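You operate a simulated robot arm through the tools that you are given. There is no shell and no other tool. Be economical: measure what you need, move in short steps, check, and stop when the job is done.

Carry out the task below with a simulated robot arm. There is one attempt and no reset: what you move stays moved.

Task
Take the purple pod and leave it on the orange disc case on the rack end of the desk.

It is judged by the outcome, as a careful person would: the job done as asked, and still so three seconds after it is handed in. It fails if anything else is knocked over, pushed out of place, dropped, spilled or broken.

Robot
A 6-joint arm with a two-finger parallel gripper, fixed in place. Base frame: the origin is at the foot of the arm, x ahead of it, y to its left, z up; the work surface is at about z = 0.73. Units: m, rad, N and s.
With the tool pointing down near the work surface it reaches from about 0.26 to 0.68 m from the base axis. Its first joint turns from -1.152 to 1.152 rad. Payload 2.9 kg.
The TCP is the grasp point between the finger pads, 0.03 m short of the fingertips. In the tool frame z runs along the fingers and y along their closing line. The gripper opens to 0.11 m. The fingers are 0.02 m wide and 0.01 m thick; the gripper's body (0.048 by 0.112 m) begins 0.055 m behind the TCP.
Orientation is told as [roll, pitch, yaw] about the base's x, y, z axes, in that order, counted from this pose: with the fingers straight down and closing along the base's y, the tool's x points along the base's -x, its y along +y and its z along -z.

Tools
- The arm moves only by the tool move_arm. Its argument "steps" is a list of rows, each a list of 7 numbers: the turn, a rotation vector about the tool's x, y, z in rad, then the shift along the tool's x, y, z in m, then the gripper command, from -1 (shut) to 1 (fully open), values between in proportion. In form: [[rx, ry, rz, dx, dy, dz, jaw], ...]. A call has 1 to 12 rows; each row shifts and turns the commanded pose from where the row before left it, along the tool's axes as they then stand. Rows are played at 5 a second. More than 0.05 m and 0.15 rad between two rows, or a gripper value outside its range, and nothing of the call is played. A pose out of reach is approached as far as the arm can. The call stops where the force on the tool passes 40 N (or 10 N more than at its start, if that is more) or the arm is blocked; 0.2 s more then pass. Each finger travels about 0.108 m/s and halts on what it meets, pressing with about 24 N; the grip force reading is that of the motor and also rises with nothing between the fingers. The clock runs only during rows and for 0.2 s after the last one: add rows that do not move to give the fingers time. The reply holds the time, the measured pose of the TCP, the force on the tool along the base axes, the opening and the grip force, in the units named above and with some noise.
- Cameras (640 x 400 px; columns grow to the right, rows downward): "scene" is fixed at [0.0901, 0.4491, 1.3756]; the picture's right is [-0.61, -0.80, 0.00], its down [-0.51, 0.39, -0.77] and it looks along [0.61, -0.47, -0.64] (base axes); focal length 325 px, centre (320, 200). "wrist" rides on the gripper at [-0.036, 0, -0.057] in the tool frame; the picture's right is [0.00, -1.00, 0.00], its down [0.97, 0.00, -0.24] and it looks along [0.24, 0.00, 0.97] (tool axes); focal length 218 px, centre (320, 200).
- capture(camera): a new picture of that camera. The clock stands still meanwhile.
- locate(camera, pixels): for up to 12 pixels [column, row] of the newest picture of that camera ("zoom" is the newest enlarged one), the place [x, y, z] in the base frame of the surface seen there, good to about 0.002 m. The clock stands still meanwhile.
- zoom(camera, box): a new picture of the part [left, top, right, bottom] of that camera's present view, enlarged. The clock stands still meanwhile.
- job_done(): hands the job in; it is judged then, once.

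Go step by step. Measure first, check grasps and placings, and put right what went wrong. The budget is 60 turns and 20 pictures, counting those below and the enlarged ones. Unless the task says otherwise, let go and move clear before handing in, and close with one line.

The tools are called after "Call:" by a JSON object that holds its "method" and its "body". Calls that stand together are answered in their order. move_arm: Moves the arm, as the interface text tells. Its arguments: {"type":"object","properties":{"steps":{"type":"array"}},"required":["steps"]} The other tools are called the same way: capture (camera) takes a picture; locate (camera, pixels) gives the place of the surface under pixels of a picture; zoom (camera, box) takes an enlarged picture of a part of a camera's view; job_done () hands the job in.

At the start:

```text
time_s: 0.0
position: [0.431, 0.0581, 0.9821]
orientation: [0.001, -0.001, 0.001]
ft_force: [0.2, 0.1, -0.3]
opening: 0.11
gripper_force: 0.0
```

scene: 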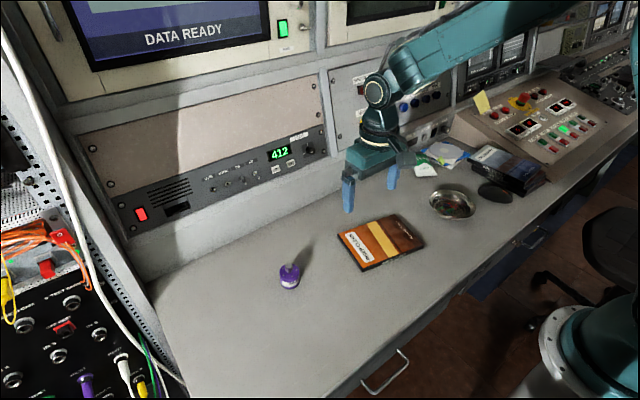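
wrist: 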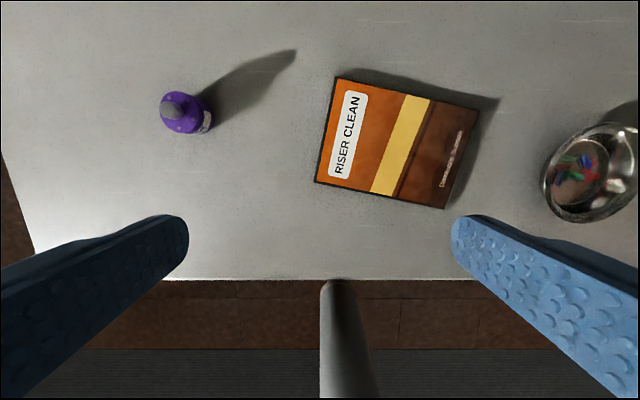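

The purple pod is at scene (289,276), and the orange case is at (380,242). I'll zoom in on both and measure them.

Call:
{"method": "zoom", "body": {"camera": "scene", "box": [260, 200, 440, 312]}}

Call:
{"method": "locate", "body": {"camera": "wrist", "pixels": [[170, 108], [185, 112], [205, 122], [230, 150], [336, 79], [316, 181], [478, 108], [444, 207], [395, 145], [348, 135], [405, 145], [450, 150]]}}

Call:
{"method": "zoom", "body": {"camera": "wrist", "box": [140, 70, 300, 170]}}

```text
3.56 times, centred on (350, 256) of scene
```

zoom: 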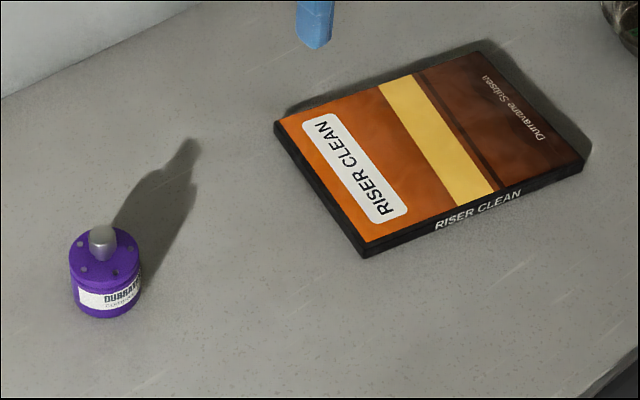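

```text
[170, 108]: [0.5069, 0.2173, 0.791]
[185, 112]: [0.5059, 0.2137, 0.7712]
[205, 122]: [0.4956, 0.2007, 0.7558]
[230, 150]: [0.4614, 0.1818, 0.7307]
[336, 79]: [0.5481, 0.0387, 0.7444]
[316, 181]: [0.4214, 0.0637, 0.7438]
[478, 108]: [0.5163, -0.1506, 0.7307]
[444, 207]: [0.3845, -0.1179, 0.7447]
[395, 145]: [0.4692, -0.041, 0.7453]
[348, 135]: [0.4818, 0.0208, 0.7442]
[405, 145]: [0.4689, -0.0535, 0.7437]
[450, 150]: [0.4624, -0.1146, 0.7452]
```

```text
4.00 times, centred on (220, 120) of wrist
```

zoom: 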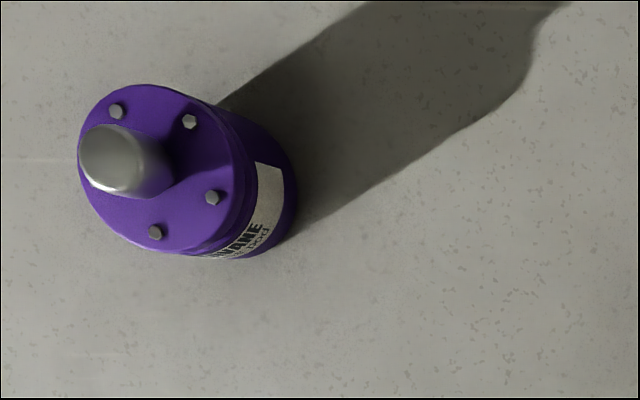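

The pod stands upright, with its lid at z≈0.771 and its knob at about 0.791. The case top is at 0.7445 and centred near (0.47,-0.04). I'll measure the pod's lid and bolts.

Call:
{"method": "locate", "body": {"camera": "zoom", "pixels": [[117, 110], [190, 122], [212, 198], [155, 232], [130, 90], [165, 248], [84, 190], [238, 165], [112, 158], [290, 200], [175, 140], [240, 250]]}}

```text
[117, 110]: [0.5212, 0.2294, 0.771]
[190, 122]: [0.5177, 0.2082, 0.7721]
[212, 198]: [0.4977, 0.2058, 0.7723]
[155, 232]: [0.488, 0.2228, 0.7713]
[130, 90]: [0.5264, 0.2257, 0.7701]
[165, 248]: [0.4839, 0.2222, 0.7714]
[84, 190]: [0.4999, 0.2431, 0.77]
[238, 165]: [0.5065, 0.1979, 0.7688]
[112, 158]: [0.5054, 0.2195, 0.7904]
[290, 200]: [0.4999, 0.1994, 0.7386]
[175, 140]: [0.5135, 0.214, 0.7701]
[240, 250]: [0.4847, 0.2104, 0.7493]
```

The pod's axis is near (0.506, 0.219) with a radius of about 0.022. I'll move above it with the fingers open and come partway down.

Call:
{"method": "move_arm", "body": {"steps": [[0, 0, 0, -0.01875, 0.0402, 0, 1], [0, 0, 0, -0.01875, 0.0402, 0, 1], [0, 0, 0, -0.01875, 0.0402, 0, 1], [0, 0, 0, -0.01875, 0.0402, 0, 1], [0, 0, 0, 0, 0, 0.04, 1], [0, 0, 0, 0, 0, 0.04, 1], [0, 0, 0, 0, 0, 0.04, 1], [0, 0, 0, 0, 0, 0, 1], [0, 0, 0, 0, 0, 0, 1]]}}

Call:
{"method": "capture", "body": {"camera": "wrist"}}

```text
time_s: 2.0
position: [0.5068, 0.2193, 0.8627]
orientation: [0.0, -0.001, 0.002]
ft_force: [-0.4, 0.0, 0.0]
opening: 0.1101
gripper_force: 0.1
```

```text
15 pictures are left
```

wrist: 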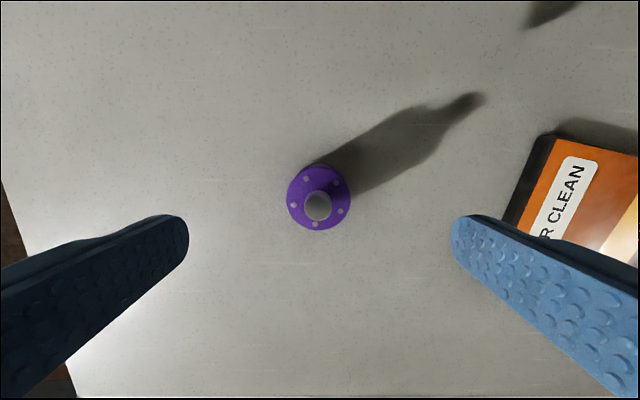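

The pod sits midway between the fingers, at column 319. I'll check its centre once more from here.

Call:
{"method": "locate", "body": {"camera": "wrist", "pixels": [[319, 166], [319, 228], [289, 198], [349, 198], [318, 208]]}}

```text
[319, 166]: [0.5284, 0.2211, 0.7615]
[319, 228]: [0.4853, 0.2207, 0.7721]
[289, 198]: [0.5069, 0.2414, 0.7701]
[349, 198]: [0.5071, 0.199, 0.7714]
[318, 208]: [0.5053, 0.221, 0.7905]
```

The pod's centre is (0.507, 0.220), so the arm is aligned. I'll go down to z≈0.765 and close.

Call:
{"method": "move_arm", "body": {"steps": [[0, 0, 0, 0, 0.001, 0.035, 1], [0, 0, 0, 0, 0, 0.035, 1], [0, 0, 0, 0, 0, 0.0275, 1], [0, 0, 0, 0, 0, 0, 1], [0, 0, 0, 0, 0, 0, -1], [0, 0, 0, 0, 0, 0, -1], [0, 0, 0, 0, 0, 0, -1], [0, 0, 0, 0, 0, 0, -1], [0, 0, 0, 0, 0, 0, -1]]}}

```text
time_s: 4.0
position: [0.5069, 0.2189, 0.766]
orientation: [0.001, 0.0, 0.0]
ft_force: [0.5, 0.2, 0.5]
opening: 0.0446
gripper_force: 23.9
```

The fingers closed to 0.0446 m with 24 N, so the pod is held. I'll lift it and carry it over the middle of the case.

Call:
{"method": "move_arm", "body": {"steps": [[0, 0, 0, 0, 0, -0.02, -1], [0, 0, 0, 0, 0, -0.03, -1], [0, 0, 0, 0, 0, -0.03, -1], [0, 0, 0, 0.005, -0.0324, 0, -1], [0, 0, 0, 0.005, -0.0324, 0, -1], [0, 0, 0, 0.005, -0.0324, 0, -1], [0, 0, 0, 0.005, -0.0324, 0, -1], [0, 0, 0, 0.005, -0.0324, 0, -1], [0, 0, 0, 0.005, -0.0324, 0, -1], [0, 0, 0, 0.005, -0.0324, 0, -1], [0, 0, 0, 0.005, -0.0324, 0, -1], [0, 0, 0, 0, 0, 0, -1]]}}

Call:
{"method": "capture", "body": {"camera": "wrist"}}

Call:
{"method": "capture", "body": {"camera": "scene"}}

```text
time_s: 6.6
position: [0.4675, -0.0396, 0.8433]
orientation: [0.0, -0.001, -0.001]
ft_force: [-0.3, -0.8, -2.2]
opening: 0.0448
gripper_force: 24.0
```

```text
14 pictures are left
```

wrist: 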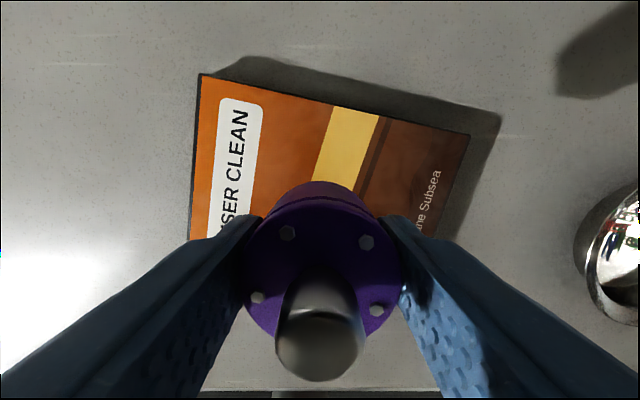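

```text
13 pictures are left
```

scene: 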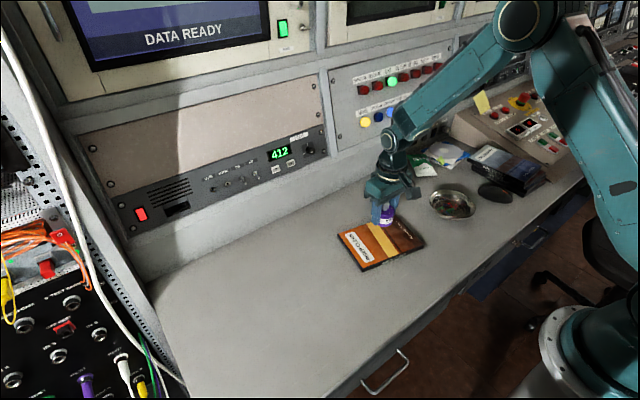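

The pod is held upright over the middle of the case. The drop height should be a TCP z of about 0.780, so I'll lower to just above that.

Call:
{"method": "move_arm", "body": {"steps": [[0, 0, 0, 0, 0, 0.025, -1], [0, 0, 0, 0, 0, 0.02, -1], [0, 0, 0, 0, 0, 0.01, -1], [0, 0, 0, 0, 0, 0.005, -1], [0, 0, 0, 0, 0, 0, -1], [0, 0, 0, 0, 0, 0, -1]]}}

Call:
{"method": "zoom", "body": {"camera": "scene", "box": [310, 170, 470, 270]}}

```text
time_s: 8.0
position: [0.4669, -0.0413, 0.7847]
orientation: [0.0, -0.001, 0.001]
ft_force: [0.5, 0.4, -1.6]
opening: 0.0449
gripper_force: 23.7
```

```text
4.00 times, centred on (390, 220) of scene
```

zoom: 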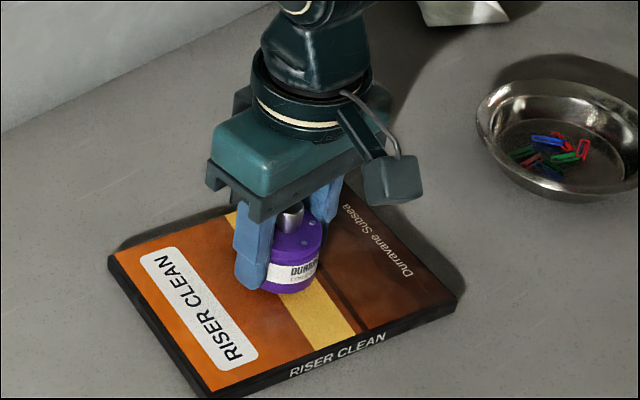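

The pod is a few millimetres above the case and the force is still only its own weight. I'll lower it in 1.5 mm steps.

Call:
{"method": "move_arm", "body": {"steps": [[0, 0, 0, 0, 0, 0.0015, -1], [0, 0, 0, 0, 0, 0.0015, -1], [0, 0, 0, 0, 0, 0.001, -1], [0, 0, 0, 0, 0, 0, -1]]}}

```text
time_s: 9.0
position: [0.4681, -0.0402, 0.7794]
orientation: [0.001, 0.001, 0.001]
ft_force: [-0.8, -0.2, -1.5]
opening: 0.0448
gripper_force: 24.1
```

Call:
{"method": "move_arm", "body": {"steps": [[0, 0, 0, 0, 0, 0.001, -1], [0, 0, 0, 0, 0, 0, -1]]}}

```text
time_s: 9.6
position: [0.4675, -0.0411, 0.7794]
orientation: [-0.001, 0.001, 0.0]
ft_force: [-0.7, 0.4, 2.0]
opening: 0.0449
gripper_force: 23.7
```

The vertical force went from -1.5 to +2.0 N, so the pod is touching the case. I'll open and rise straight up.

Call:
{"method": "move_arm", "body": {"steps": [[0, 0, 0, 0, 0, 0, -0.1], [0, 0, 0, 0, 0, 0, 0.3], [0, 0, 0, 0, 0, 0, 0.6], [0, 0, 0, 0, 0, 0, 0.6], [0, 0, 0, 0, 0, -0.02, 0.6], [0, 0, 0, 0, 0, -0.04, 0.6], [0, 0, 0, 0, 0, -0.04, 0.6], [0, 0, 0, 0, 0, -0.04, 0.6], [0, 0, 0, 0, 0, 0, 0.6]]}}

Call:
{"method": "zoom", "body": {"camera": "scene", "box": [310, 170, 470, 270]}}

Call:
{"method": "capture", "body": {"camera": "wrist"}}

```text
time_s: 11.6
position: [0.4656, -0.0406, 0.9202]
orientation: [0.0, 0.0, 0.0]
ft_force: [0.8, -0.7, -0.5]
opening: 0.0879
gripper_force: 0.1
```

```text
4.00 times, centred on (390, 220) of scene
```

zoom: 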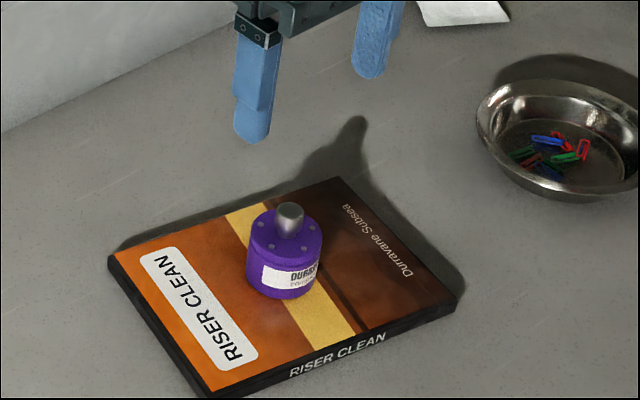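

```text
10 pictures are left
```

wrist: 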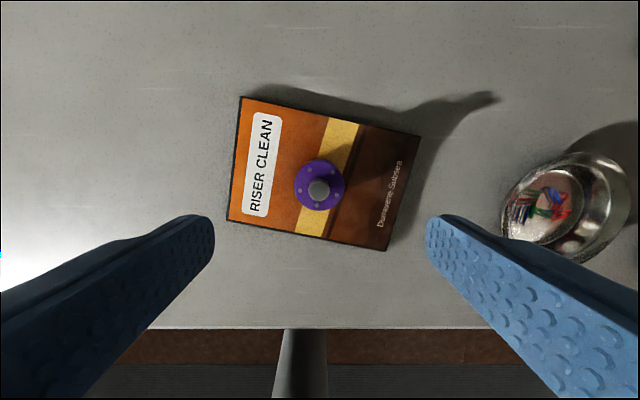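

The pod stands upright in the middle of the case, at wrist (319,185). The case hasn't moved and the gripper is clear, so I'm handing in.

Call:
{"method": "job_done", "body": {}}

```text
The job is handed in.
```

The purple pod is standing upright on the orange disc case, the gripper is clear of it, and nothing else was moved.
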